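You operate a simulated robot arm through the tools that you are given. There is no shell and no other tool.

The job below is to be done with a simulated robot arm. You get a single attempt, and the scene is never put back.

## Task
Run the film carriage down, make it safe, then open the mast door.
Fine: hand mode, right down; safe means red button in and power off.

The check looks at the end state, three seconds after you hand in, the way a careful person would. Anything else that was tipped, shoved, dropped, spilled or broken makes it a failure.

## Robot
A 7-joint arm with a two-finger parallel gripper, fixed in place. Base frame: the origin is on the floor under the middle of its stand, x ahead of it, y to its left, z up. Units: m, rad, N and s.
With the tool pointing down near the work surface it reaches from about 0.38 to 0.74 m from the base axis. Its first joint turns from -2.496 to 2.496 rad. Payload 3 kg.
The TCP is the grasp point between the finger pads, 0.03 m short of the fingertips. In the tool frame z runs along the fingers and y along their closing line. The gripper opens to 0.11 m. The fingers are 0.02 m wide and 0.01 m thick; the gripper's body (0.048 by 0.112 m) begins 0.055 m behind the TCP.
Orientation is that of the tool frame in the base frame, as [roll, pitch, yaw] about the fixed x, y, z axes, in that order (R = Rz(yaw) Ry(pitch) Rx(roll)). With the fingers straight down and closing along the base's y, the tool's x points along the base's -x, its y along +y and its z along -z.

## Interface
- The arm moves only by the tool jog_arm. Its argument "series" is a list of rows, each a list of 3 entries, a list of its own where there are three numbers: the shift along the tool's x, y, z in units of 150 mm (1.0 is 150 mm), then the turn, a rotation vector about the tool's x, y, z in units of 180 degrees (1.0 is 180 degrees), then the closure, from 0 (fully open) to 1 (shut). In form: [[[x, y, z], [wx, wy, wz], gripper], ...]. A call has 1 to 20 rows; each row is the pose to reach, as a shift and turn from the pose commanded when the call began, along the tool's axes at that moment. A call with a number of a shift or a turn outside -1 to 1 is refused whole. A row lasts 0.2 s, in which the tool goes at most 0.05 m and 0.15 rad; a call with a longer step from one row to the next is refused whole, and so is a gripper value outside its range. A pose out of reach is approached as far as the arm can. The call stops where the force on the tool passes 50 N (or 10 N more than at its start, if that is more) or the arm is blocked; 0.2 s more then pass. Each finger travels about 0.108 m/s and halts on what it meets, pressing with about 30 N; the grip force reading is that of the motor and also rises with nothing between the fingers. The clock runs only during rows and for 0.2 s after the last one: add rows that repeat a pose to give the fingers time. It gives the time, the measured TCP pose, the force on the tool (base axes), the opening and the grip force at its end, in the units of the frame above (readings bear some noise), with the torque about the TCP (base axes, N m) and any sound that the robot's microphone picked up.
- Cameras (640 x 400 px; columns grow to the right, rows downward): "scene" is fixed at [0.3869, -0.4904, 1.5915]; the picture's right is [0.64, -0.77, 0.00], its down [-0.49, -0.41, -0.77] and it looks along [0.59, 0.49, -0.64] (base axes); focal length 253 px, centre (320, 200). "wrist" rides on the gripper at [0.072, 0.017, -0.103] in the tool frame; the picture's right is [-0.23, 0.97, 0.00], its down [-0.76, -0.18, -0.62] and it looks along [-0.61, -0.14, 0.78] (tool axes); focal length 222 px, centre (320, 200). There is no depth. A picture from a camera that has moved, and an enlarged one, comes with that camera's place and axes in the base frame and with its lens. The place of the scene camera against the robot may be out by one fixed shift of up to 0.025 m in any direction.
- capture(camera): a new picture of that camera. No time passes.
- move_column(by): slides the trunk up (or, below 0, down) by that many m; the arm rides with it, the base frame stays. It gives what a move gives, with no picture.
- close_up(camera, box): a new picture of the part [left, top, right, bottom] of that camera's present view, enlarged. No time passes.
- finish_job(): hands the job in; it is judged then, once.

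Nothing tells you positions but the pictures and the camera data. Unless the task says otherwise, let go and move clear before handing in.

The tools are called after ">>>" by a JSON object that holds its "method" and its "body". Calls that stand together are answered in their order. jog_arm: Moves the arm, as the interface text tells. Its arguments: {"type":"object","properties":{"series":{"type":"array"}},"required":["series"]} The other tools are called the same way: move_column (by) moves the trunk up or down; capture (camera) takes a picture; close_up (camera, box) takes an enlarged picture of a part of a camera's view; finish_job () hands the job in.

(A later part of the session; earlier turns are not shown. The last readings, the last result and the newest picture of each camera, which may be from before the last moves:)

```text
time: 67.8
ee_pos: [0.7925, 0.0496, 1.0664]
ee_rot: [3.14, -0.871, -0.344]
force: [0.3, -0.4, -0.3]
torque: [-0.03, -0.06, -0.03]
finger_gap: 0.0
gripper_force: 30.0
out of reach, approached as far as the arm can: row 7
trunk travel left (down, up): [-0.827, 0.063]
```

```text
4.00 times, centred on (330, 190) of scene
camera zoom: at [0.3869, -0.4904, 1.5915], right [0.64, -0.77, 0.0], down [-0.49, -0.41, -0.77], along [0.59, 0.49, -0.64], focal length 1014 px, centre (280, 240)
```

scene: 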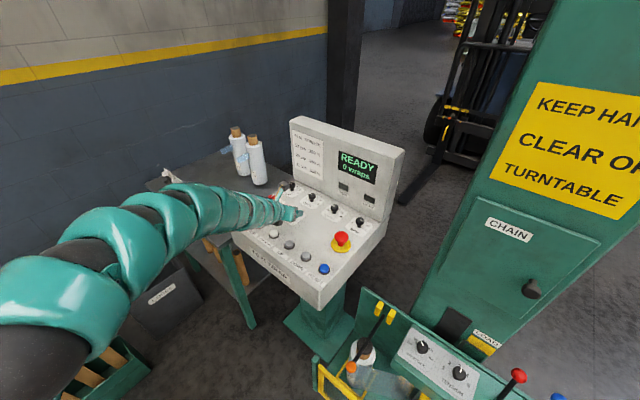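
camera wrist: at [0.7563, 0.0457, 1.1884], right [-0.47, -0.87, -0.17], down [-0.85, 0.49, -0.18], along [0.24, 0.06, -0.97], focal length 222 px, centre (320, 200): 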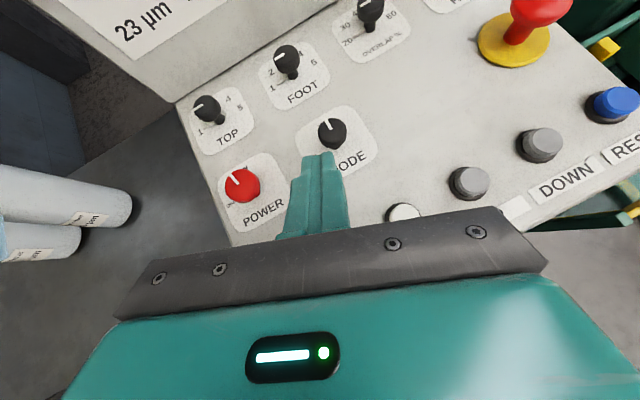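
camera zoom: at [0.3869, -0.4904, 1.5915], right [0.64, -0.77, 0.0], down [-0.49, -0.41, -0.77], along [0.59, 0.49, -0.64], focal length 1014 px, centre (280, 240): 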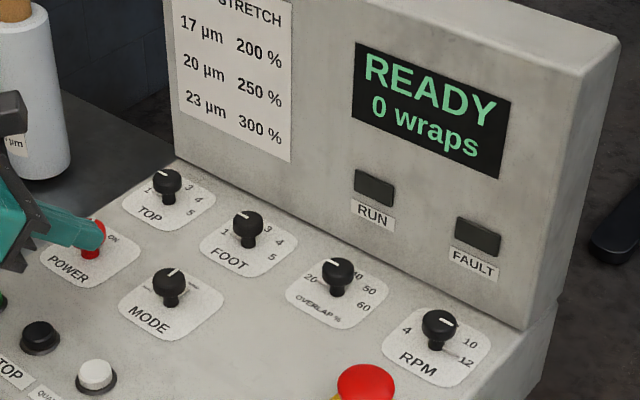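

MODE is at HAND and power is on. I'll move to DOWN at about (0.753, -0.146, 0.963) with the fingers shut and the tilt reduced to 20°.

>>> {"method": "jog_arm", "body": {"series": [[[0.033, 0.134, 0], [0, -0.0332, 0], 1], [[0.066, 0.268, 0], [0, -0.0664, 0], 1], [[0.1, 0.403, 0], [0, -0.0997, 0], 1], [[0.133, 0.538, -0.005], [0, -0.1329, 0], 1], [[0.166, 0.672, -0.01], [0, -0.1661, 0], 1], [[0.166, 0.672, -0.01], [0, -0.1661, 0], 1]]}}

>>> {"method": "capture", "body": {"camera": "wrist"}}

>>> {"method": "capture", "body": {"camera": "scene"}}

```text
time: 69.2
ee_pos: [0.7964, -0.0096, 1.0384]
ee_rot: [3.141, -0.519, -0.341]
force: [0.5, -0.4, -0.4]
torque: [0.0, 0.01, 0.01]
finger_gap: 0.0002
gripper_force: 30.0
out of reach, approached as far as the arm can: row 1, 2, 3, 4, 5, 6
trunk travel left (down, up): [-0.827, 0.063]
```

```text
taken
camera wrist: at [0.8036, -0.0293, 1.1651], right [-0.51, -0.85, -0.11], down [-0.85, 0.49, 0.16], along [-0.08, 0.18, -0.98], focal length 222 px, centre (320, 200)
```

wrist: 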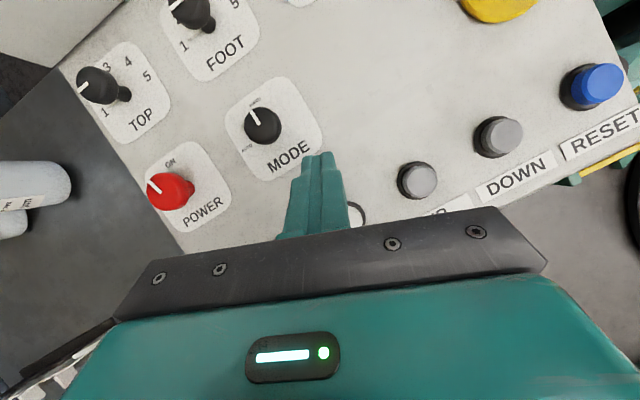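

```text
taken
```

scene: 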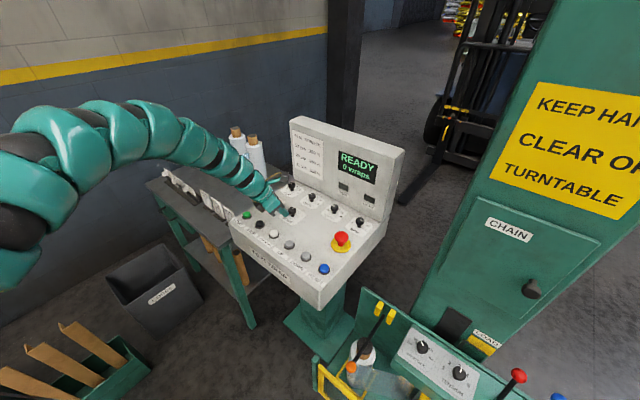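

The arm is against its inner limit in this attitude. I'll swing the heading back to about 0° first, then move sideways with the tilt kept near 30°.

>>> {"method": "jog_arm", "body": {"series": [[[0, 0, 0], [0.018, 0, -0.032], 1], [[0, 0, 0], [0.036, 0, -0.063], 1], [[0, 0, 0], [0.054, 0, -0.094], 1], [[0, 0, 0], [0.054, 0, -0.094], 1]]}}

>>> {"method": "jog_arm", "body": {"series": [[[0, 0.1, 0], [0, 0, 0], 1], [[0, 0.2, 0], [0, 0, 0], 1], [[0, 0.3, 0], [0, 0, 0], 1], [[0, 0.4, 0], [0, 0, 0], 1], [[0, 0.5, 0], [0, 0, 0], 1]]}}

>>> {"method": "capture", "body": {"camera": "scene"}}

```text
time: 70.2
ee_pos: [0.8062, -0.0079, 1.0297]
ee_rot: [-3.142, -0.518, -0.004]
force: [0.2, 1.0, -0.6]
torque: [-0.01, -0.01, 0.03]
finger_gap: 0.0001
gripper_force: 29.9
out of reach, approached as far as the arm can: row 1, 2, 3, 4
trunk travel left (down, up): [-0.827, 0.063]
```

```text
time: 71.4
ee_pos: [0.8146, -0.0823, 1.0211]
ee_rot: [-3.138, -0.519, -0.006]
force: [0.3, 0.8, 0.1]
torque: [0.03, 0.02, -0.04]
finger_gap: 0.0
gripper_force: 29.9
out of reach, approached as far as the arm can: row 2, 3, 4, 5
trunk travel left (down, up): [-0.827, 0.063]
```

```text
taken
```

scene: 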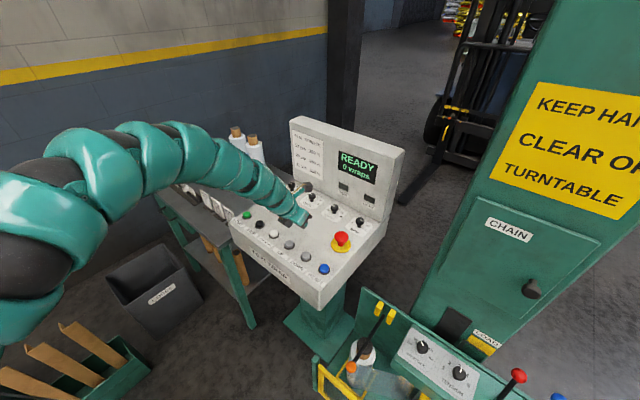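

The drift outward and down suggests the wrist fold limit. With the shoulder higher relative to the panel that should ease, so I'll raise the trunk and then go down and sideways.

>>> {"method": "move_column", "body": {"by": 0.06}}

>>> {"method": "jog_arm", "body": {"series": [[[-0.1, 0.0, 0.12], [0, 0, 0], 1], [[-0.2, 0.0, 0.25], [0, 0, 0], 1], [[-0.3, 0.05, 0.28], [0, 0, 0], 1], [[-0.4, 0.1, 0.28], [0, 0, 0], 1], [[-0.5, 0.15, 0.28], [0, 0, 0], 1]]}}

>>> {"method": "capture", "body": {"camera": "scene"}}

>>> {"method": "capture", "body": {"camera": "wrist"}}

```text
time: 72.4
ee_pos: [0.8144, -0.0814, 1.0805]
ee_rot: [-3.139, -0.517, -0.002]
force: [0.0, 0.1, -0.3]
torque: [-0.02, 0.01, -0.01]
finger_gap: 0.0002
gripper_force: 29.8
trunk travel left (down, up): [-0.887, 0.003]
```

```text
time: 73.6
ee_pos: [0.7698, -0.1015, 1.0064]
ee_rot: [-3.14, -0.517, -0.002]
force: [0.4, 0.0, 0.3]
torque: [-0.01, 0.03, -0.02]
finger_gap: 0.0002
gripper_force: 30.0
trunk travel left (down, up): [-0.887, 0.003]
```

```text
taken
```

scene: 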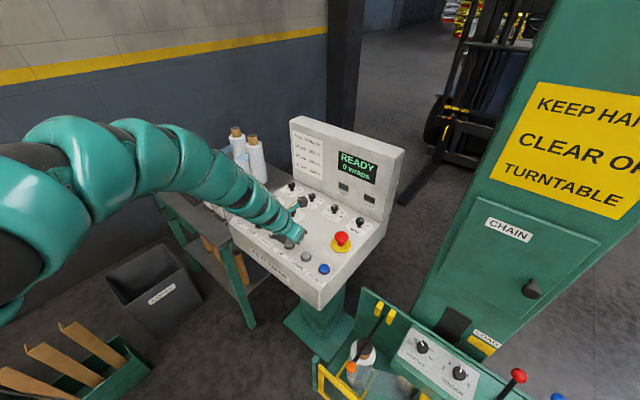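

```text
taken
camera wrist: at [0.7818, -0.1194, 1.1317], right [-0.2, -0.97, -0.11], down [-0.97, 0.18, 0.16], along [-0.14, 0.14, -0.98], focal length 222 px, centre (320, 200)
```

wrist: 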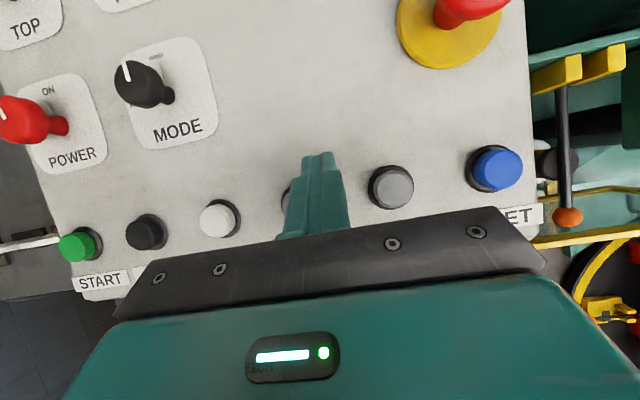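

With the trunk raised the move worked. DOWN is at about (0.756, -0.149), and I'll hover just above it.

>>> {"method": "jog_arm", "body": {"series": [[[-0.045, 0.104, -0.024], [0, 0, 0], 1], [[-0.09, 0.208, -0.048], [0, 0, 0], 1], [[-0.135, 0.311, -0.072], [0, 0, 0], 1], [[-0.135, 0.311, -0.072], [0, 0, 0], 1]]}}

>>> {"method": "capture", "body": {"camera": "wrist"}}

>>> {"method": "close_up", "body": {"camera": "scene", "box": [260, 215, 356, 275]}}

```text
time: 74.6
ee_pos: [0.7471, -0.1489, 1.0054]
ee_rot: [-3.141, -0.518, -0.002]
force: [-0.2, 0.4, -0.2]
torque: [0.0, 0.03, -0.03]
finger_gap: 0.0
gripper_force: 30.1
trunk travel left (down, up): [-0.887, 0.003]
```

```text
taken
camera wrist: at [0.7584, -0.1671, 1.1308], right [-0.2, -0.97, -0.11], down [-0.97, 0.18, 0.17], along [-0.14, 0.14, -0.98], focal length 222 px, centre (320, 200)
```

wrist: 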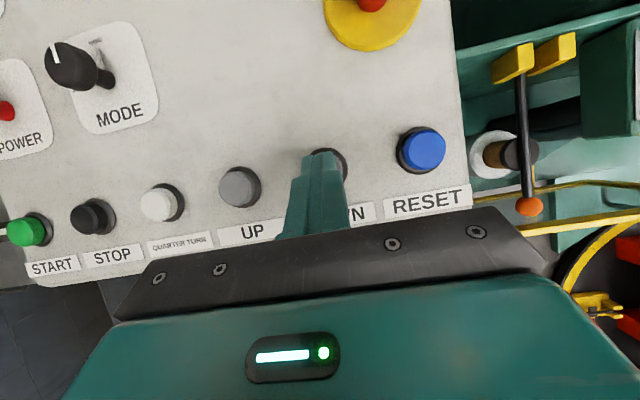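

```text
6.67 times, centred on (308, 245) of scene
camera zoom: at [0.3869, -0.4904, 1.5915], right [0.64, -0.77, 0.0], down [-0.49, -0.41, -0.77], along [0.59, 0.49, -0.64], focal length 1689 px, centre (400, -100)
```

zoom: 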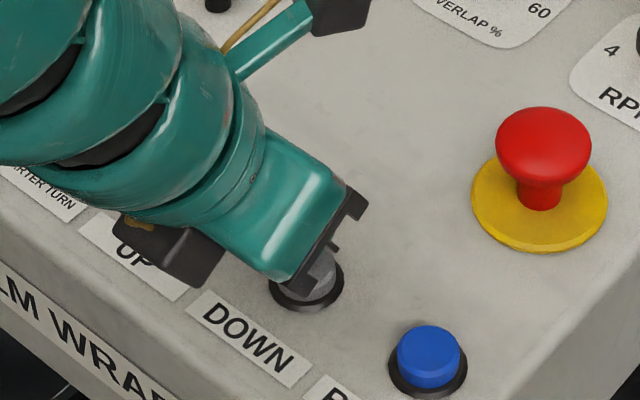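

The fingertip is over DOWN. I'll shift 4 mm right and press down gently in 3 mm steps.

>>> {"method": "jog_arm", "body": {"series": [[[0, 0.027, 0], [0, 0, 0], 1], [[-0.02, 0.027, 0.035], [0, 0, 0], 1], [[-0.03, 0.027, 0.052], [0, 0, 0], 1], [[-0.04, 0.027, 0.07], [0, 0, 0], 1], [[-0.046, 0.027, 0.081], [0, 0, 0], 1]]}}

>>> {"method": "capture", "body": {"camera": "wrist"}}

>>> {"method": "capture", "body": {"camera": "scene"}}

```text
time: 75.8
ee_pos: [0.7459, -0.1541, 0.9922]
ee_rot: [-3.139, -0.518, -0.003]
force: [0.9, 0.0, 2.3]
torque: [0.0, 0.0, 0.04]
finger_gap: 0.0
gripper_force: 30.1
trunk travel left (down, up): [-0.887, 0.003]
heard: click
```

```text
taken
camera wrist: at [0.759, -0.1715, 1.1173], right [-0.2, -0.97, -0.11], down [-0.97, 0.18, 0.16], along [-0.14, 0.14, -0.98], focal length 222 px, centre (320, 200)
```

wrist: 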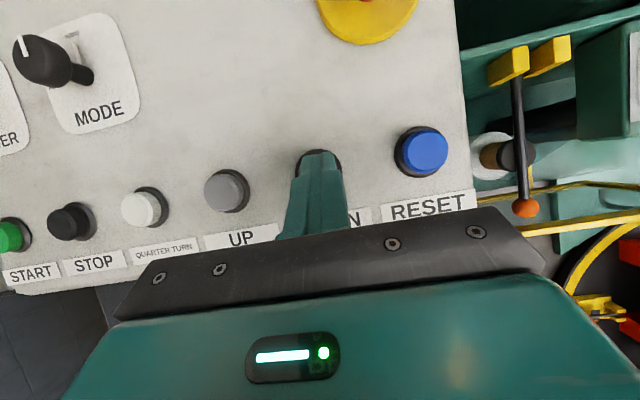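

```text
taken
```

scene: 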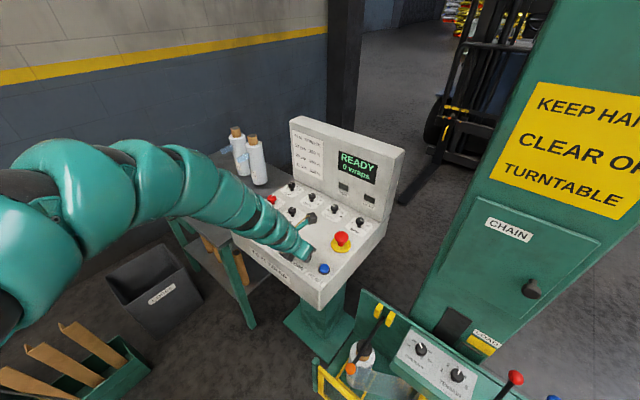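

A click: DOWN is pressed with about 2 N. I'll hold it and watch the carriage.

>>> {"method": "jog_arm", "body": {"series": [[[0, 0, 0.005], [0, 0, 0], 1], [[0, 0, 0.005], [0, 0, 0], 1], [[0, 0, 0.005], [0, 0, 0], 1], [[0, 0, 0.005], [0, 0, 0], 1], [[0, 0, 0.005], [0, 0, 0], 1], [[0, 0, 0.005], [0, 0, 0], 1], [[0, 0, 0.005], [0, 0, 0], 1], [[0, 0, 0.005], [0, 0, 0], 1], [[0, 0, 0.005], [0, 0, 0], 1], [[0, 0, 0.005], [0, 0, 0], 1]]}}

>>> {"method": "capture", "body": {"camera": "scene"}}

>>> {"method": "capture", "body": {"camera": "wrist"}}

```text
time: 78.0
ee_pos: [0.7469, -0.1546, 0.9906]
ee_rot: [-3.141, -0.518, -0.002]
force: [0.3, -0.3, 1.4]
torque: [-0.01, 0.01, -0.01]
finger_gap: 0.0001
gripper_force: 30.7
trunk travel left (down, up): [-0.887, 0.003]
```

```text
taken
```

scene: 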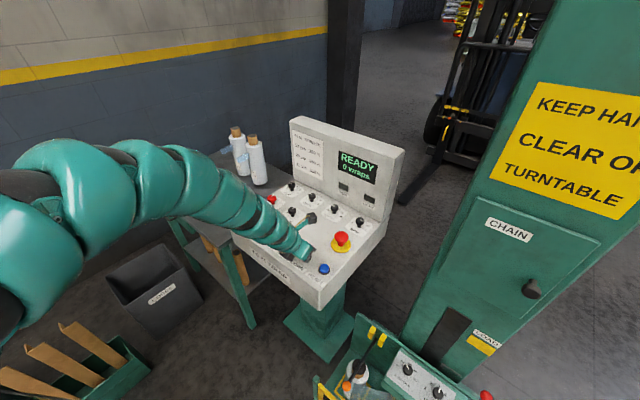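

```text
taken
camera wrist: at [0.7596, -0.1708, 1.1165], right [-0.2, -0.97, -0.11], down [-0.97, 0.18, 0.16], along [-0.14, 0.14, -0.98], focal length 222 px, centre (320, 200)
```

wrist: 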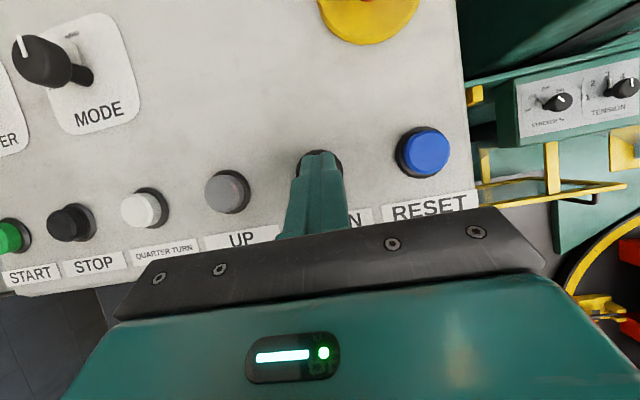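

The carriage is running down at about 0.08 m/s. I'll keep holding DOWN.

>>> {"method": "jog_arm", "body": {"series": [[[0, 0, 0], [0, 0, 0], 1], [[0, 0, 0], [0, 0, 0], 1], [[0, 0, 0], [0, 0, 0], 1], [[0, 0, 0], [0, 0, 0], 1], [[0, 0, 0], [0, 0, 0], 1], [[0, 0, 0], [0, 0, 0], 1], [[0, 0, 0], [0, 0, 0], 1], [[0, 0, 0], [0, 0, 0], 1], [[0, 0, 0], [0, 0, 0], 1], [[0, 0, 0], [0, 0, 0], 1]]}}

>>> {"method": "capture", "body": {"camera": "scene"}}

>>> {"method": "capture", "body": {"camera": "wrist"}}

```text
time: 80.2
ee_pos: [0.7476, -0.1535, 0.9908]
ee_rot: [-3.139, -0.52, -0.005]
force: [-0.8, 0.3, 3.0]
torque: [-0.02, -0.02, 0.0]
finger_gap: 0.0003
gripper_force: 30.2
trunk travel left (down, up): [-0.887, 0.003]
```

```text
taken
```

scene: 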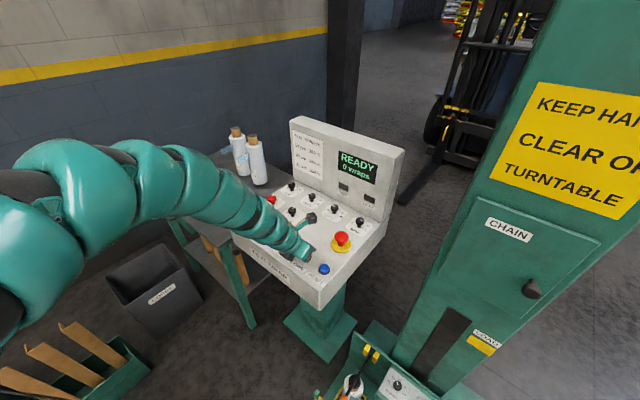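

```text
taken
camera wrist: at [0.7597, -0.1708, 1.1164], right [-0.2, -0.97, -0.11], down [-0.97, 0.18, 0.16], along [-0.14, 0.14, -0.98], focal length 222 px, centre (320, 200)
```

wrist: 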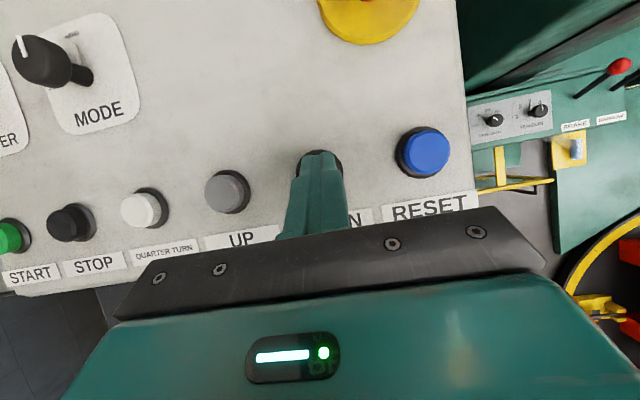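

>>> {"method": "jog_arm", "body": {"series": [[[0, 0, 0], [0, 0, 0], 1], [[0, 0, 0], [0, 0, 0], 1], [[0, 0, 0], [0, 0, 0], 1], [[0, 0, 0], [0, 0, 0], 1], [[0, 0, 0], [0, 0, 0], 1], [[0, 0, 0], [0, 0, 0], 1], [[0, 0, 0], [0, 0, 0], 1]]}}

>>> {"method": "capture", "body": {"camera": "scene"}}

>>> {"method": "capture", "body": {"camera": "wrist"}}

```text
time: 81.8
ee_pos: [0.7471, -0.1534, 0.9908]
ee_rot: [-3.14, -0.517, -0.004]
force: [1.1, -0.8, 2.9]
torque: [-0.01, 0.03, 0.0]
finger_gap: 0.0002
gripper_force: 29.8
trunk travel left (down, up): [-0.887, 0.003]
```

```text
taken
```

scene: 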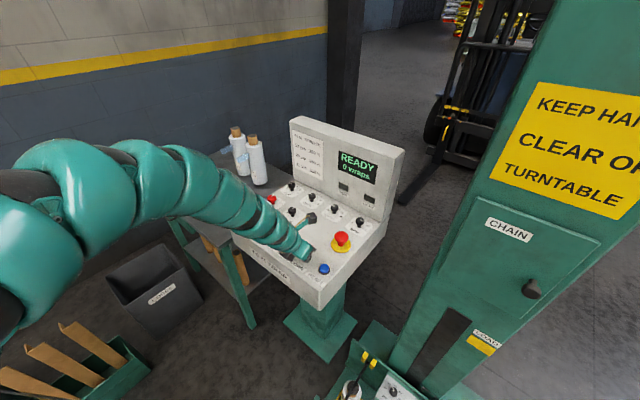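

```text
taken
camera wrist: at [0.7596, -0.1708, 1.1165], right [-0.2, -0.97, -0.11], down [-0.97, 0.18, 0.16], along [-0.14, 0.14, -0.98], focal length 222 px, centre (320, 200)
```

wrist: 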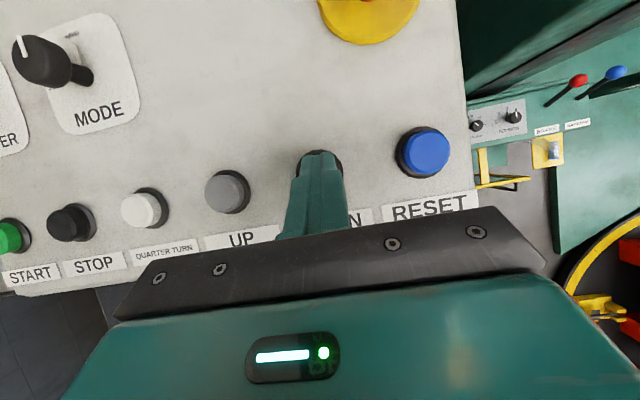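

>>> {"method": "jog_arm", "body": {"series": [[[0, 0, 0], [0, 0, 0], 1], [[0, 0, 0], [0, 0, 0], 1], [[0, 0, 0], [0, 0, 0], 1], [[0, 0, 0], [0, 0, 0], 1], [[0, 0, 0], [0, 0, 0], 1], [[0, 0, 0], [0, 0, 0], 1], [[0, 0, 0], [0, 0, 0], 1], [[0, 0, 0], [0, 0, 0], 1], [[0, 0, 0], [0, 0, 0], 1], [[0, 0, 0], [0, 0, 0], 1]]}}

>>> {"method": "capture", "body": {"camera": "scene"}}

>>> {"method": "capture", "body": {"camera": "wrist"}}

```text
time: 84.0
ee_pos: [0.7464, -0.1537, 0.9914]
ee_rot: [-3.14, -0.519, -0.004]
force: [0.1, 0.5, 3.7]
torque: [0.01, -0.01, -0.03]
finger_gap: 0.0
gripper_force: 30.5
trunk travel left (down, up): [-0.887, 0.003]
```

```text
taken
```

scene: 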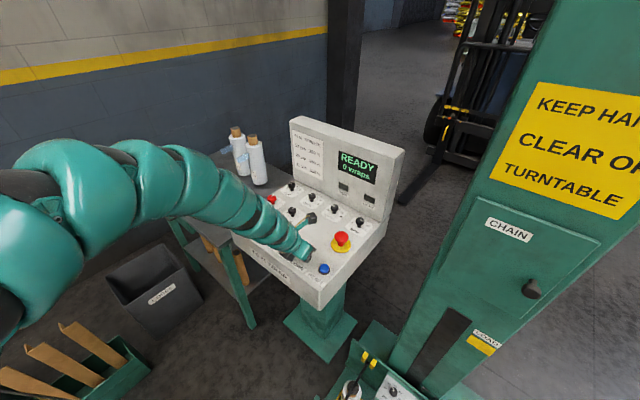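

```text
taken
camera wrist: at [0.7597, -0.1708, 1.1164], right [-0.2, -0.97, -0.11], down [-0.97, 0.18, 0.16], along [-0.14, 0.14, -0.98], focal length 222 px, centre (320, 200)
```

wrist: 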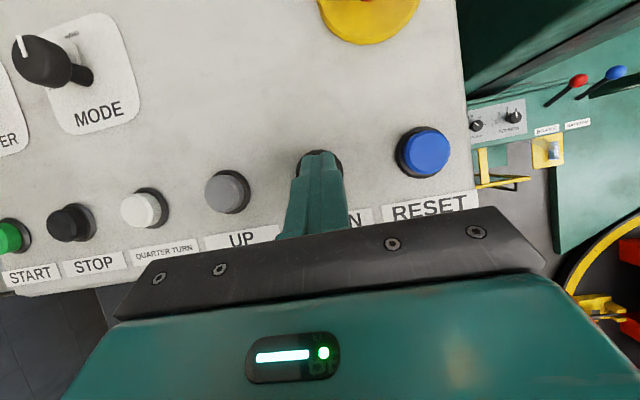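

The picture no longer changes, so the carriage seems to have reached the bottom. I'll check with close-ups.

>>> {"method": "close_up", "body": {"camera": "scene", "box": [320, 300, 480, 400]}}

>>> {"method": "close_up", "body": {"camera": "wrist", "box": [460, 40, 640, 260]}}

>>> {"method": "close_up", "body": {"camera": "scene", "box": [330, 140, 410, 190]}}

```text
4.00 times, centred on (400, 350) of scene
camera zoom: at [0.3869, -0.4904, 1.5915], right [0.64, -0.77, 0.0], down [-0.49, -0.41, -0.77], along [0.59, 0.49, -0.64], focal length 1014 px, centre (0, -400)
```

zoom: 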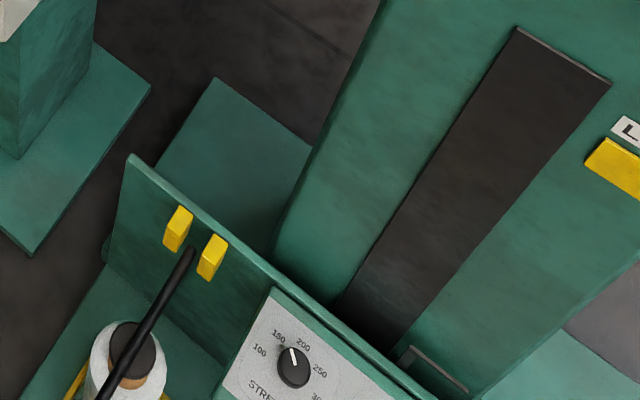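

```text
1.82 times, centred on (550, 150) of wrist
camera zoom: at [0.7597, -0.1708, 1.1164], right [-0.2, -0.97, -0.11], down [-0.97, 0.18, 0.16], along [-0.14, 0.14, -0.98], focal length 404 px, centre (-98, 291)
```

zoom: 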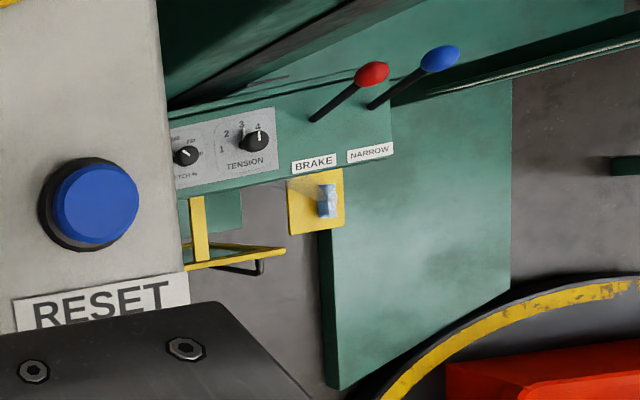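

```text
8.00 times, centred on (370, 165) of scene
camera zoom: at [0.3869, -0.4904, 1.5915], right [0.64, -0.77, 0.0], down [-0.49, -0.41, -0.77], along [0.59, 0.49, -0.64], focal length 2027 px, centre (-80, 480)
```

zoom: 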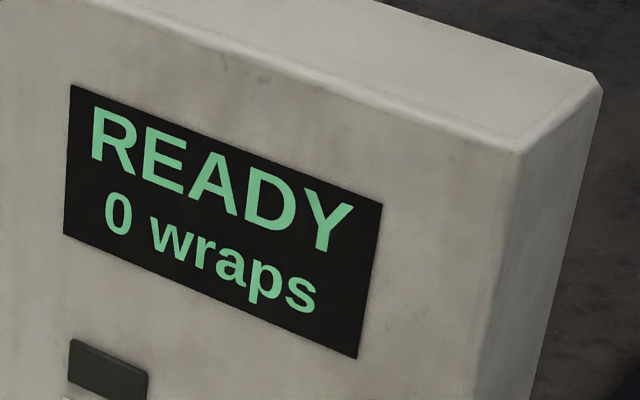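

I'll hold one more second to be sure, then lift off DOWN.

>>> {"method": "jog_arm", "body": {"series": [[[-0.005, 0, 0.01], [0, 0, 0], 1], [[-0.005, 0, 0.01], [0, 0, 0], 1], [[-0.005, 0, 0.01], [0, 0, 0], 1], [[-0.005, 0, 0.01], [0, 0, 0], 1], [[-0.005, 0, 0.01], [0, 0, 0], 1]]}}

>>> {"method": "close_up", "body": {"camera": "scene", "box": [320, 300, 480, 400]}}

>>> {"method": "jog_arm", "body": {"series": [[[0.05, 0, -0.087], [0, 0, 0], 1], [[0.15, 0, -0.26], [0, 0, 0], 1], [[0.3, 0, -0.4], [0, 0, 0], 1], [[0.4, 0, -0.4], [0, 0, 0], 1]]}}

>>> {"method": "capture", "body": {"camera": "wrist"}}

>>> {"method": "capture", "body": {"camera": "scene"}}

```text
time: 85.2
ee_pos: [0.7477, -0.1544, 0.9894]
ee_rot: [-3.141, -0.518, -0.006]
force: [0.8, -1.1, 4.5]
torque: [-0.04, -0.06, 0.0]
finger_gap: 0.0
gripper_force: 29.7
trunk travel left (down, up): [-0.887, 0.003]
```

```text
4.00 times, centred on (400, 350) of scene
camera zoom: at [0.3869, -0.4904, 1.5915], right [0.64, -0.77, 0.0], down [-0.49, -0.41, -0.77], along [0.59, 0.49, -0.64], focal length 1014 px, centre (0, -400)
```

zoom: 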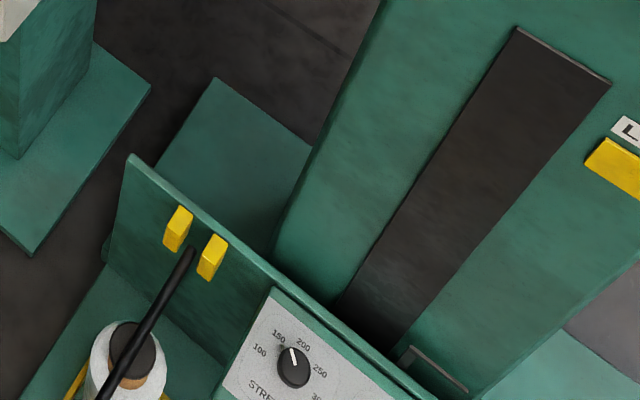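

```text
time: 86.2
ee_pos: [0.7841, -0.1518, 1.0639]
ee_rot: [-3.139, -0.519, -0.005]
force: [0.3, 1.0, -0.1]
torque: [-0.03, 0.02, 0.01]
finger_gap: 0.0
gripper_force: 30.3
out of reach, approached as far as the arm can: row 2, 3, 4
trunk travel left (down, up): [-0.887, 0.003]
```

```text
taken
camera wrist: at [0.7976, -0.1686, 1.1886], right [-0.2, -0.97, -0.11], down [-0.97, 0.18, 0.16], along [-0.14, 0.14, -0.98], focal length 222 px, centre (320, 200)
```

wrist: 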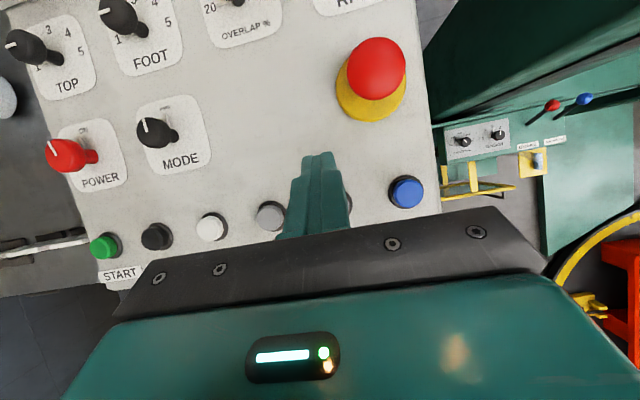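

```text
taken
```

scene: 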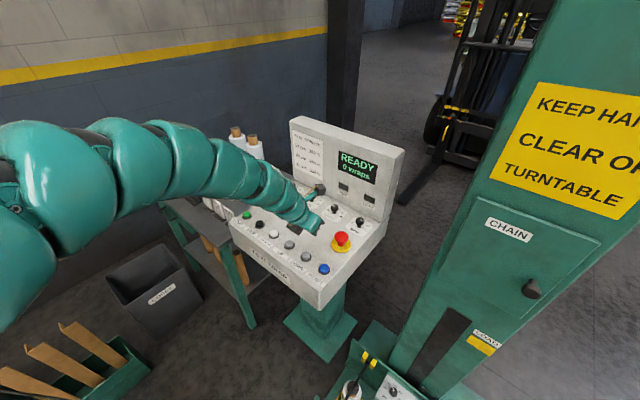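

The carriage is at the bottom and DOWN is released. Next is the red button at about (0.864, -0.206, 1.0): I'll go above it with a 50° tilt.

>>> {"method": "jog_arm", "body": {"series": [[[0.1, 0.08, 0.04], [-0.0116, 0.0282, 0.0138], 1], [[0.18, 0.167, 0.12], [-0.0232, 0.0564, 0.0277], 1], [[0.25, 0.25, 0.2], [-0.0348, 0.0846, 0.0415], 1], [[0.305, 0.334, 0.3], [-0.0464, 0.1128, 0.0553], 1], [[0.305, 0.334, 0.3], [-0.0464, 0.1128, 0.0553], 1]]}}

>>> {"method": "capture", "body": {"camera": "wrist"}}

>>> {"method": "close_up", "body": {"camera": "scene", "box": [284, 200, 380, 260]}}

```text
time: 87.4
ee_pos: [0.8481, -0.2056, 1.0467]
ee_rot: [-3.141, -0.875, -0.235]
force: [-0.4, -0.3, 0.4]
torque: [-0.03, -0.04, -0.03]
finger_gap: 0.0001
gripper_force: 29.6
trunk travel left (down, up): [-0.887, 0.003]
```

```text
taken
camera wrist: at [0.8126, -0.2146, 1.1685], right [-0.36, -0.91, -0.18], down [-0.9, 0.39, -0.18], along [0.24, 0.09, -0.97], focal length 222 px, centre (320, 200)
```

wrist: 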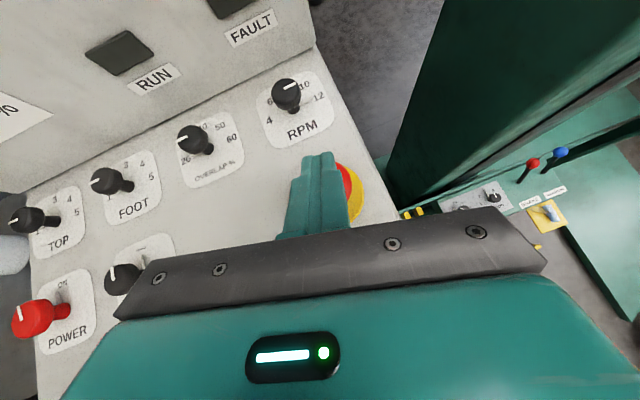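

```text
6.67 times, centred on (332, 230) of scene
camera zoom: at [0.3869, -0.4904, 1.5915], right [0.64, -0.77, 0.0], down [-0.49, -0.41, -0.77], along [0.59, 0.49, -0.64], focal length 1689 px, centre (240, 0)
```

zoom: 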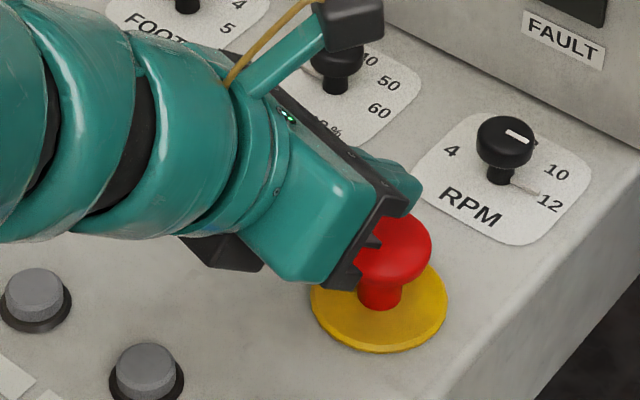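

The fingertip is above the red button. I'll press straight down in small steps.

>>> {"method": "jog_arm", "body": {"series": [[[-0.0512, -0.02, 0.0427], [0, 0, 0], 1], [[-0.0921, -0.02, 0.0769], [0, 0, 0], 1], [[-0.1228, -0.02, 0.1026], [0, 0, 0], 1], [[-0.1433, -0.02, 0.1197], [0, 0, 0], 1]]}}

>>> {"method": "close_up", "body": {"camera": "scene", "box": [284, 200, 380, 260]}}

```text
time: 88.4
ee_pos: [0.8467, -0.2012, 1.0193]
ee_rot: [3.14, -0.874, -0.229]
force: [1.6, -0.1, 1.4]
torque: [-0.01, -0.07, 0.02]
finger_gap: 0.0002
gripper_force: 29.7
trunk travel left (down, up): [-0.887, 0.003]
```

```text
6.67 times, centred on (332, 230) of scene
camera zoom: at [0.3869, -0.4904, 1.5915], right [0.64, -0.77, 0.0], down [-0.49, -0.41, -0.77], along [0.59, 0.49, -0.64], focal length 1689 px, centre (240, 0)
```

zoom: 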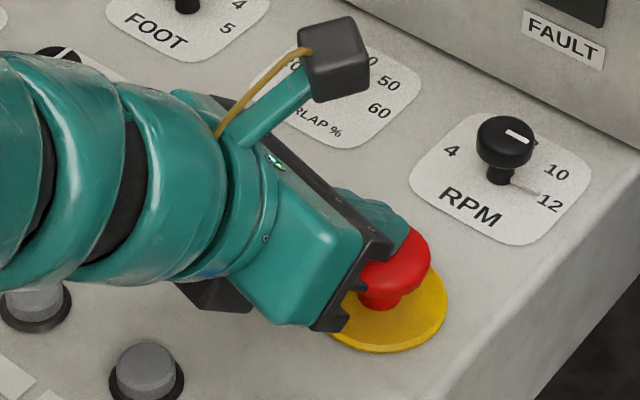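

>>> {"method": "jog_arm", "body": {"series": [[[-0.0154, 0, 0.0128], [0, 0, 0], 1], [[-0.0307, 0, 0.0256], [0, 0, 0], 1], [[-0.046, 0, 0.0385], [0, 0, 0], 1], [[-0.046, 0, 0.0385], [0, 0, 0], 1]]}}

>>> {"method": "close_up", "body": {"camera": "scene", "box": [284, 130, 412, 260]}}

```text
time: 89.4
ee_pos: [0.8463, -0.2024, 1.0162]
ee_rot: [3.141, -0.883, -0.227]
force: [13.8, -1.7, 45.2]
torque: [-0.22, -1.1, 0.13]
finger_gap: 0.0002
gripper_force: 30.2
trunk travel left (down, up): [-0.887, 0.003]
```

```text
3.08 times, centred on (348, 195) of scene
camera zoom: at [0.3869, -0.4904, 1.5915], right [0.64, -0.77, 0.0], down [-0.49, -0.41, -0.77], along [0.59, 0.49, -0.64], focal length 780 px, centre (234, 215)
```

zoom: 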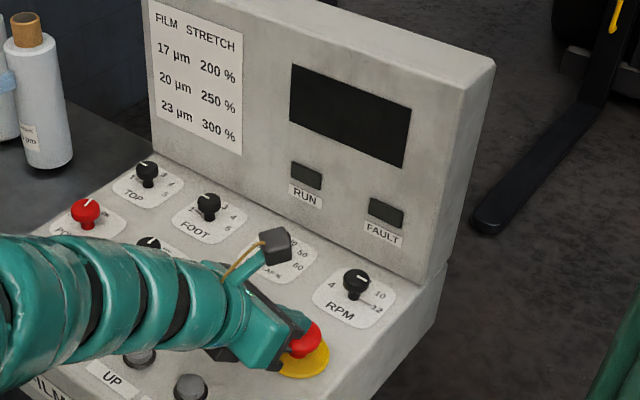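

The display has gone dark, so the red button is in and bottomed. I'll lift off and check that it stays in.

>>> {"method": "jog_arm", "body": {"series": [[[0.05, 0, -0.042], [0, 0, 0], 1], [[0.15, 0, -0.125], [0, 0, 0], 1], [[0.25, 0, -0.25], [0, 0, 0], 1], [[0.3, -0.1, -0.4], [0, 0, 0], 0.8], [[0.3, -0.2, -0.45], [0, 0, 0], 0.5]]}}

>>> {"method": "capture", "body": {"camera": "wrist"}}

>>> {"method": "close_up", "body": {"camera": "scene", "box": [284, 130, 412, 260]}}

```text
time: 90.6
ee_pos: [0.8303, -0.1666, 1.0867]
ee_rot: [-3.138, -0.872, -0.231]
force: [-0.1, -0.3, 0.4]
torque: [0.01, -0.01, 0.02]
finger_gap: 0.0548
gripper_force: 0.0
trunk travel left (down, up): [-0.887, 0.003]
```

```text
taken
camera wrist: at [0.7948, -0.1754, 1.2091], right [-0.36, -0.91, -0.18], down [-0.9, 0.39, -0.18], along [0.24, 0.09, -0.97], focal length 222 px, centre (320, 200)
```

wrist: 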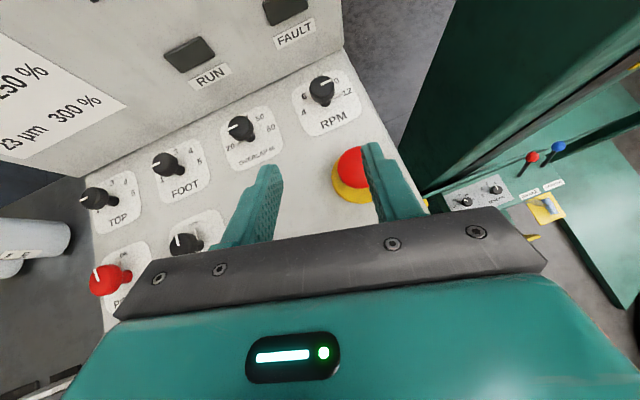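

```text
3.08 times, centred on (348, 195) of scene
camera zoom: at [0.3869, -0.4904, 1.5915], right [0.64, -0.77, 0.0], down [-0.49, -0.41, -0.77], along [0.59, 0.49, -0.64], focal length 780 px, centre (234, 215)
```

zoom: 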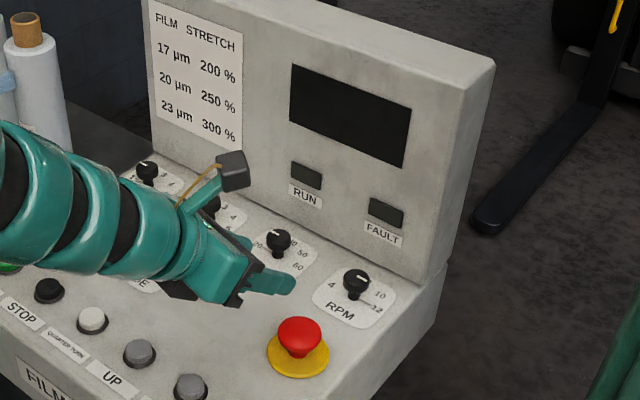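

>>> {"method": "close_up", "body": {"camera": "scene", "box": [310, 220, 374, 260]}}

>>> {"method": "close_up", "body": {"camera": "scene", "box": [255, 185, 319, 225]}}

```text
10.00 times, centred on (342, 240) of scene
camera zoom: at [0.3869, -0.4904, 1.5915], right [0.64, -0.77, 0.0], down [-0.49, -0.41, -0.77], along [0.59, 0.49, -0.64], focal length 2534 px, centre (100, -200)
```

zoom: 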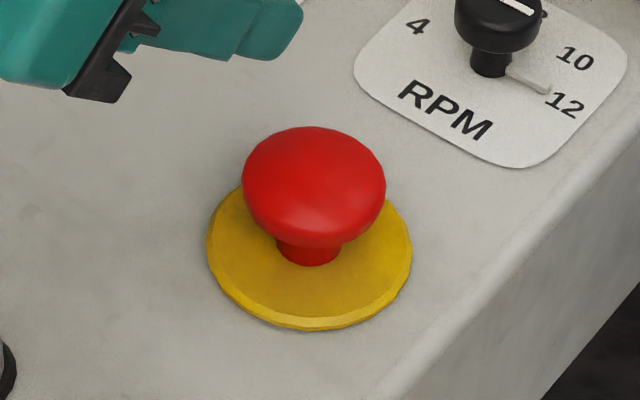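

```text
10.00 times, centred on (287, 205) of scene
camera zoom: at [0.3869, -0.4904, 1.5915], right [0.64, -0.77, 0.0], down [-0.49, -0.41, -0.77], along [0.59, 0.49, -0.64], focal length 2534 px, centre (650, 150)
```

zoom: 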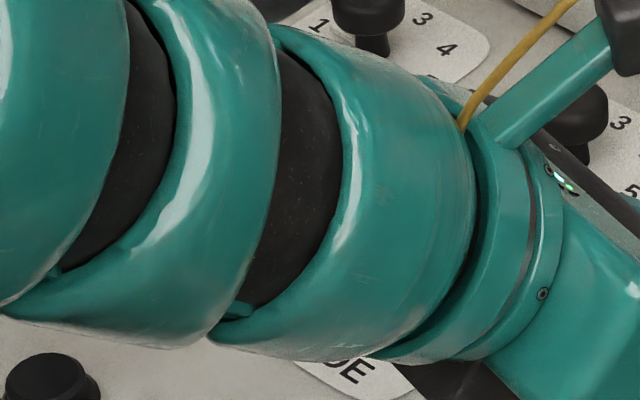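

The red button is latched in (about 6 mm lower) and the display is dark. Now I'll go back to POWER and turn it counter-clockwise to OFF, moving across at a safe height first.

>>> {"method": "jog_arm", "body": {"series": [[[-0.045, -0.223, -0.053], [0, 0, 0], 0.4], [[-0.09, -0.446, -0.107], [0, 0, 0], 0.27], [[-0.134, -0.67, -0.16], [0, 0, 0], 0.27], [[-0.179, -0.893, -0.214], [0, 0, 0], 0.27], [[-0.179, -0.893, -0.214], [0, 0, 0], 0.27]]}}

>>> {"method": "move_column", "body": {"by": -0.05}}

>>> {"method": "capture", "body": {"camera": "wrist"}}

```text
time: 91.8
ee_pos: [0.8219, -0.0275, 1.0898]
ee_rot: [-3.14, -0.872, -0.232]
force: [-0.2, -0.2, 0.0]
torque: [0.0, 0.0, 0.0]
finger_gap: 0.0805
gripper_force: 0.0
trunk travel left (down, up): [-0.887, 0.003]
```

```text
time: 92.7
ee_pos: [0.8211, -0.0267, 1.0397]
ee_rot: [3.14, -0.874, -0.232]
force: [0.0, 0.1, -0.1]
torque: [0.03, 0.02, 0.01]
finger_gap: 0.0804
gripper_force: 0.2
trunk travel left (down, up): [-0.837, 0.053]
```

```text
taken
camera wrist: at [0.787, -0.0361, 1.1615], right [-0.36, -0.92, -0.17], down [-0.9, 0.39, -0.18], along [0.24, 0.09, -0.97], focal length 222 px, centre (320, 200)
```

wrist: 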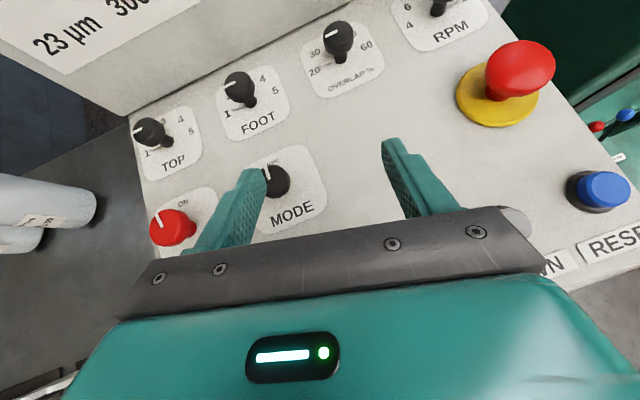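

>>> {"method": "jog_arm", "body": {"series": [[[-0.039, -0.245, -0.047], [0.012, 0, -0.0101], 0.27], [[-0.078, -0.49, -0.094], [0.024, 0, -0.0202], 0.27], [[-0.118, -0.735, -0.14], [0.0361, 0, -0.0303], 0.27], [[-0.157, -0.98, -0.187], [0.0481, 0, -0.0404], 0.27], [[-0.223, -0.98, -0.132], [0.0481, 0, -0.0404], 0.27], [[-0.289, -0.98, -0.077], [0.0481, 0, -0.0404], 0.27], [[-0.289, -0.98, -0.077], [0.0481, 0, -0.0404], 0.27]]}}

>>> {"method": "capture", "body": {"camera": "wrist"}}

```text
time: 94.3
ee_pos: [0.8212, 0.1257, 1.0141]
ee_rot: [-3.141, -0.873, -0.03]
force: [0.5, 0.3, 0.7]
torque: [0.01, -0.03, 0.0]
finger_gap: 0.0804
gripper_force: 0.1
trunk travel left (down, up): [-0.837, 0.053]
```

```text
taken
camera wrist: at [0.7882, 0.1098, 1.1363], right [-0.18, -0.97, -0.17], down [-0.96, 0.21, -0.18], along [0.21, 0.13, -0.97], focal length 222 px, centre (320, 200)
```

wrist: 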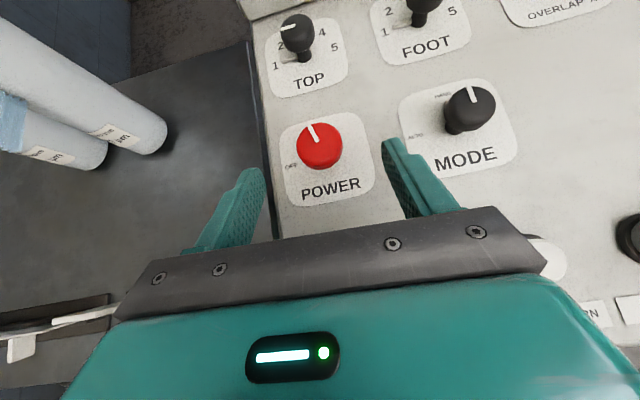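

POWER is centred between the fingers. Approach and grip.

>>> {"method": "jog_arm", "body": {"series": [[[0, 0, 0.1], [0, 0, 0], 0.27], [[0, 0, 0.2], [0, 0, 0], 0.27], [[0, 0, 0.295], [0, 0, 0], 0.27], [[0, 0, 0.295], [0, 0, 0], 0.27]]}}

>>> {"method": "capture", "body": {"camera": "wrist"}}

```text
time: 95.3
ee_pos: [0.8538, 0.1242, 0.9866]
ee_rot: [3.141, -0.875, -0.031]
force: [0.1, -0.5, -0.3]
torque: [0.01, 0.0, 0.0]
finger_gap: 0.0804
gripper_force: 0.1
trunk travel left (down, up): [-0.837, 0.053]
```

```text
taken
camera wrist: at [0.8214, 0.1085, 1.1085], right [-0.18, -0.97, -0.17], down [-0.96, 0.21, -0.18], along [0.21, 0.14, -0.97], focal length 222 px, centre (320, 200)
```

wrist: 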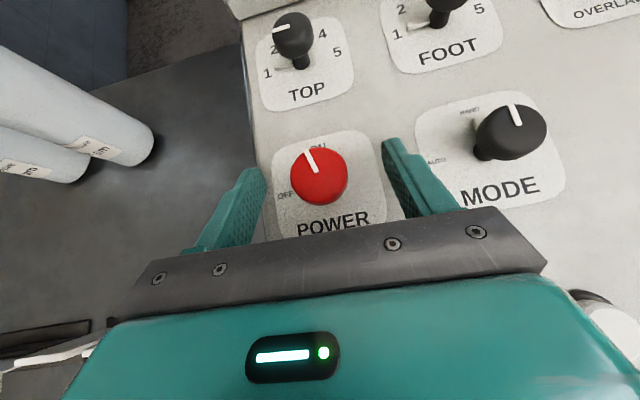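

>>> {"method": "jog_arm", "body": {"series": [[[0, 0, 0.01], [0, 0, 0], 0.6], [[0, 0, 0.01], [0, 0, 0], 1], [[0, 0, 0.01], [0, 0, 0], 1], [[0, 0, 0.01], [0, 0, 0], 1]]}}

>>> {"method": "jog_arm", "body": {"series": [[[0, 0.0024, 0], [0.0085, 0, -0.0071], 1], [[0.0001, 0.0049, 0.0001], [0.017, 0, -0.0143], 1], [[0.0002, 0.0073, 0.0003], [0.0255, 0, -0.0214], 1], [[0.0004, 0.0097, 0.0005], [0.034, 0, -0.0286], 1], [[0.0007, 0.0122, 0.0008], [0.0426, 0, -0.0357], 1], [[0.001, 0.0146, 0.0012], [0.0511, 0, -0.0428], 1], [[0.0013, 0.0169, 0.0016], [0.0596, 0, -0.05], 1], [[0.0017, 0.0193, 0.0021], [0.0681, 0, -0.0571], 1], [[0.0022, 0.0216, 0.0026], [0.0766, 0, -0.0643], 1], [[0.0027, 0.0239, 0.0032], [0.0851, 0, -0.0714], 1], [[0.0033, 0.0262, 0.0039], [0.0936, 0, -0.0785], 1], [[0.0039, 0.0285, 0.0046], [0.1021, 0, -0.0857], 1], [[0.0046, 0.0307, 0.0054], [0.1107, 0, -0.0928], 1], [[0.0053, 0.0329, 0.0063], [0.1192, 0, -0.1], 1], [[0.006, 0.035, 0.0072], [0.1277, 0, -0.1071], 1], [[0.0068, 0.0371, 0.0081], [0.1362, 0, -0.1143], 1]]}}

>>> {"method": "capture", "body": {"camera": "wrist"}}

```text
time: 96.3
ee_pos: [0.8537, 0.1258, 0.9847]
ee_rot: [-3.14, -0.874, -0.031]
force: [-3.8, 0.0, -4.1]
torque: [-0.01, 0.22, -0.02]
finger_gap: 0.0357
gripper_force: 45.0
trunk travel left (down, up): [-0.837, 0.053]
```

```text
time: 99.7
ee_pos: [0.8547, 0.12, 0.9842]
ee_rot: [3.14, -0.872, 0.529]
force: [-16.5, 13.2, -14.0]
torque: [0.05, -0.05, 0.19]
finger_gap: 0.0355
gripper_force: 45.3
trunk travel left (down, up): [-0.837, 0.053]
```

```text
taken
camera wrist: at [0.8367, 0.0884, 1.1061], right [0.36, -0.91, -0.17], down [-0.92, -0.33, -0.18], along [0.11, 0.23, -0.97], focal length 222 px, centre (320, 200)
```

wrist: 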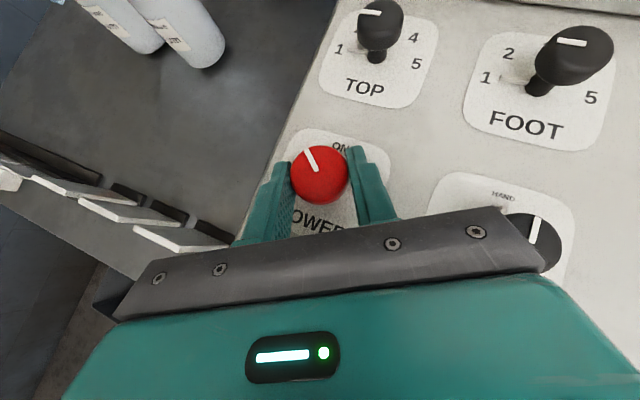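

POWER is now at about 43° from OFF. Release, swing back and re-grip.

>>> {"method": "jog_arm", "body": {"series": [[[0, 0, 0], [0, 0, 0], 0.6], [[0, 0, 0], [0, 0, 0], 0.27], [[0, 0, -0.1], [0, 0, 0], 0.27], [[0, 0, -0.265], [0, 0, 0], 0.27], [[0.006, -0.032, -0.265], [-0.0275, 0, 0.0231], 0.27], [[0.012, -0.064, -0.265], [-0.055, 0, 0.0461], 0.27], [[0.017, -0.095, -0.265], [-0.0824, 0, 0.0692], 0.27], [[0.023, -0.127, -0.265], [-0.1099, 0, 0.0922], 0.27], [[0.029, -0.159, -0.265], [-0.1374, 0, 0.1153], 0.27], [[0.029, -0.159, -0.265], [-0.1374, 0, 0.1153], 0.27]]}}

>>> {"method": "jog_arm", "body": {"series": [[[0, 0, 0.1], [0, 0, 0], 0.27], [[0, 0, 0.2], [0, 0, 0], 0.27], [[0, 0, 0.295], [0, 0, 0], 0.27], [[0, 0, 0.295], [0, 0, 0], 0.27]]}}

>>> {"method": "capture", "body": {"camera": "wrist"}}

```text
time: 101.9
ee_pos: [0.8197, 0.1235, 1.0132]
ee_rot: [-3.138, -0.872, -0.037]
force: [0.1, -0.2, 0.4]
torque: [0.02, -0.03, 0.03]
finger_gap: 0.0804
gripper_force: 0.1
trunk travel left (down, up): [-0.837, 0.053]
```

```text
time: 102.9
ee_pos: [0.8537, 0.1225, 0.9855]
ee_rot: [-3.141, -0.873, -0.036]
force: [-0.2, 0.1, -0.7]
torque: [0.04, -0.01, 0.02]
finger_gap: 0.0802
gripper_force: 0.0
trunk travel left (down, up): [-0.837, 0.053]
```

```text
taken
camera wrist: at [0.8218, 0.1055, 1.1074], right [-0.18, -0.97, -0.17], down [-0.96, 0.21, -0.18], along [0.22, 0.13, -0.97], focal length 222 px, centre (320, 200)
```

wrist: 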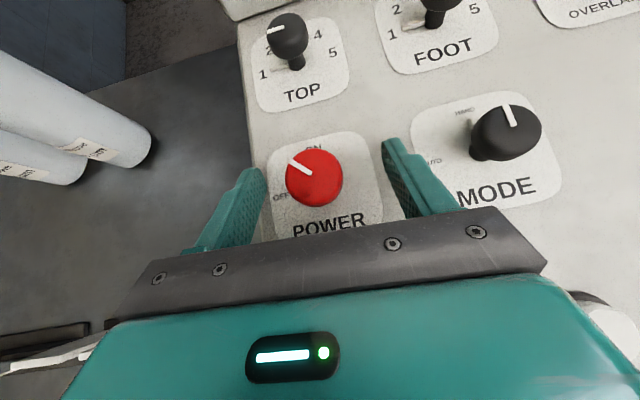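

>>> {"method": "jog_arm", "body": {"series": [[[0, -0.02, 0.005], [0, 0, 0], 0.27], [[0, -0.02, 0.005], [0, 0, 0], 0.6], [[0, -0.02, 0.005], [0, 0, 0], 1], [[0, -0.02, 0.005], [0, 0, 0], 1], [[0, -0.02, 0.005], [0, 0, 0], 1]]}}

>>> {"method": "jog_arm", "body": {"series": [[[0, 0.0024, 0], [0.0085, 0, -0.0071], 1], [[0.0001, 0.0049, 0.0001], [0.017, 0, -0.0143], 1], [[0.0002, 0.0073, 0.0003], [0.0255, 0, -0.0214], 1], [[0.0004, 0.0097, 0.0005], [0.034, 0, -0.0286], 1], [[0.0007, 0.0122, 0.0008], [0.0426, 0, -0.0357], 1], [[0.001, 0.0146, 0.0012], [0.0511, 0, -0.0428], 1], [[0.0013, 0.0169, 0.0016], [0.0596, 0, -0.05], 1], [[0.0017, 0.0193, 0.0021], [0.0681, 0, -0.0571], 1], [[0.0022, 0.0216, 0.0026], [0.0766, 0, -0.0643], 1], [[0.0027, 0.0239, 0.0032], [0.0851, 0, -0.0714], 1], [[0.0033, 0.0262, 0.0039], [0.0936, 0, -0.0785], 1], [[0.0039, 0.0285, 0.0046], [0.1021, 0, -0.0857], 1], [[0.0046, 0.0307, 0.0054], [0.1107, 0, -0.0928], 1], [[0.0053, 0.0329, 0.0063], [0.1192, 0, -0.1], 1], [[0.006, 0.035, 0.0072], [0.1277, 0, -0.1071], 1], [[0.0068, 0.0371, 0.0081], [0.1362, 0, -0.1143], 1]]}}

>>> {"method": "capture", "body": {"camera": "wrist"}}

```text
time: 104.1
ee_pos: [0.8556, 0.125, 0.986]
ee_rot: [3.142, -0.873, -0.034]
force: [3.0, -0.8, 5.2]
torque: [-0.16, 0.11, 0.0]
finger_gap: 0.0356
gripper_force: 45.2
trunk travel left (down, up): [-0.837, 0.053]
```

```text
time: 107.5
ee_pos: [0.8565, 0.1199, 0.9847]
ee_rot: [-3.141, -0.874, 0.524]
force: [4.9, -3.4, 6.9]
torque: [-0.31, -0.21, -0.05]
finger_gap: 0.0351
gripper_force: 44.2
trunk travel left (down, up): [-0.837, 0.053]
```

```text
taken
camera wrist: at [0.8372, 0.0889, 1.1069], right [0.36, -0.92, -0.17], down [-0.93, -0.33, -0.18], along [0.11, 0.23, -0.97], focal length 222 px, centre (320, 200)
```

wrist: 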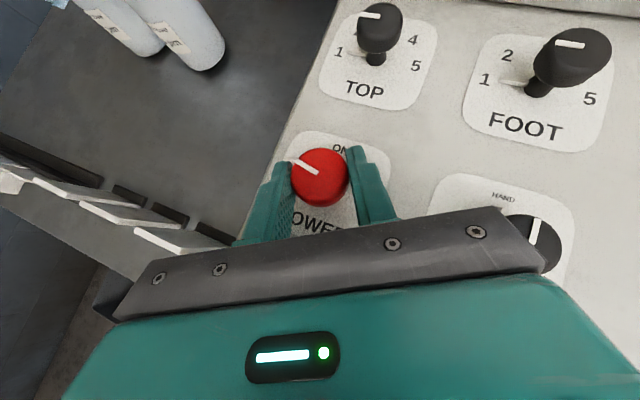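

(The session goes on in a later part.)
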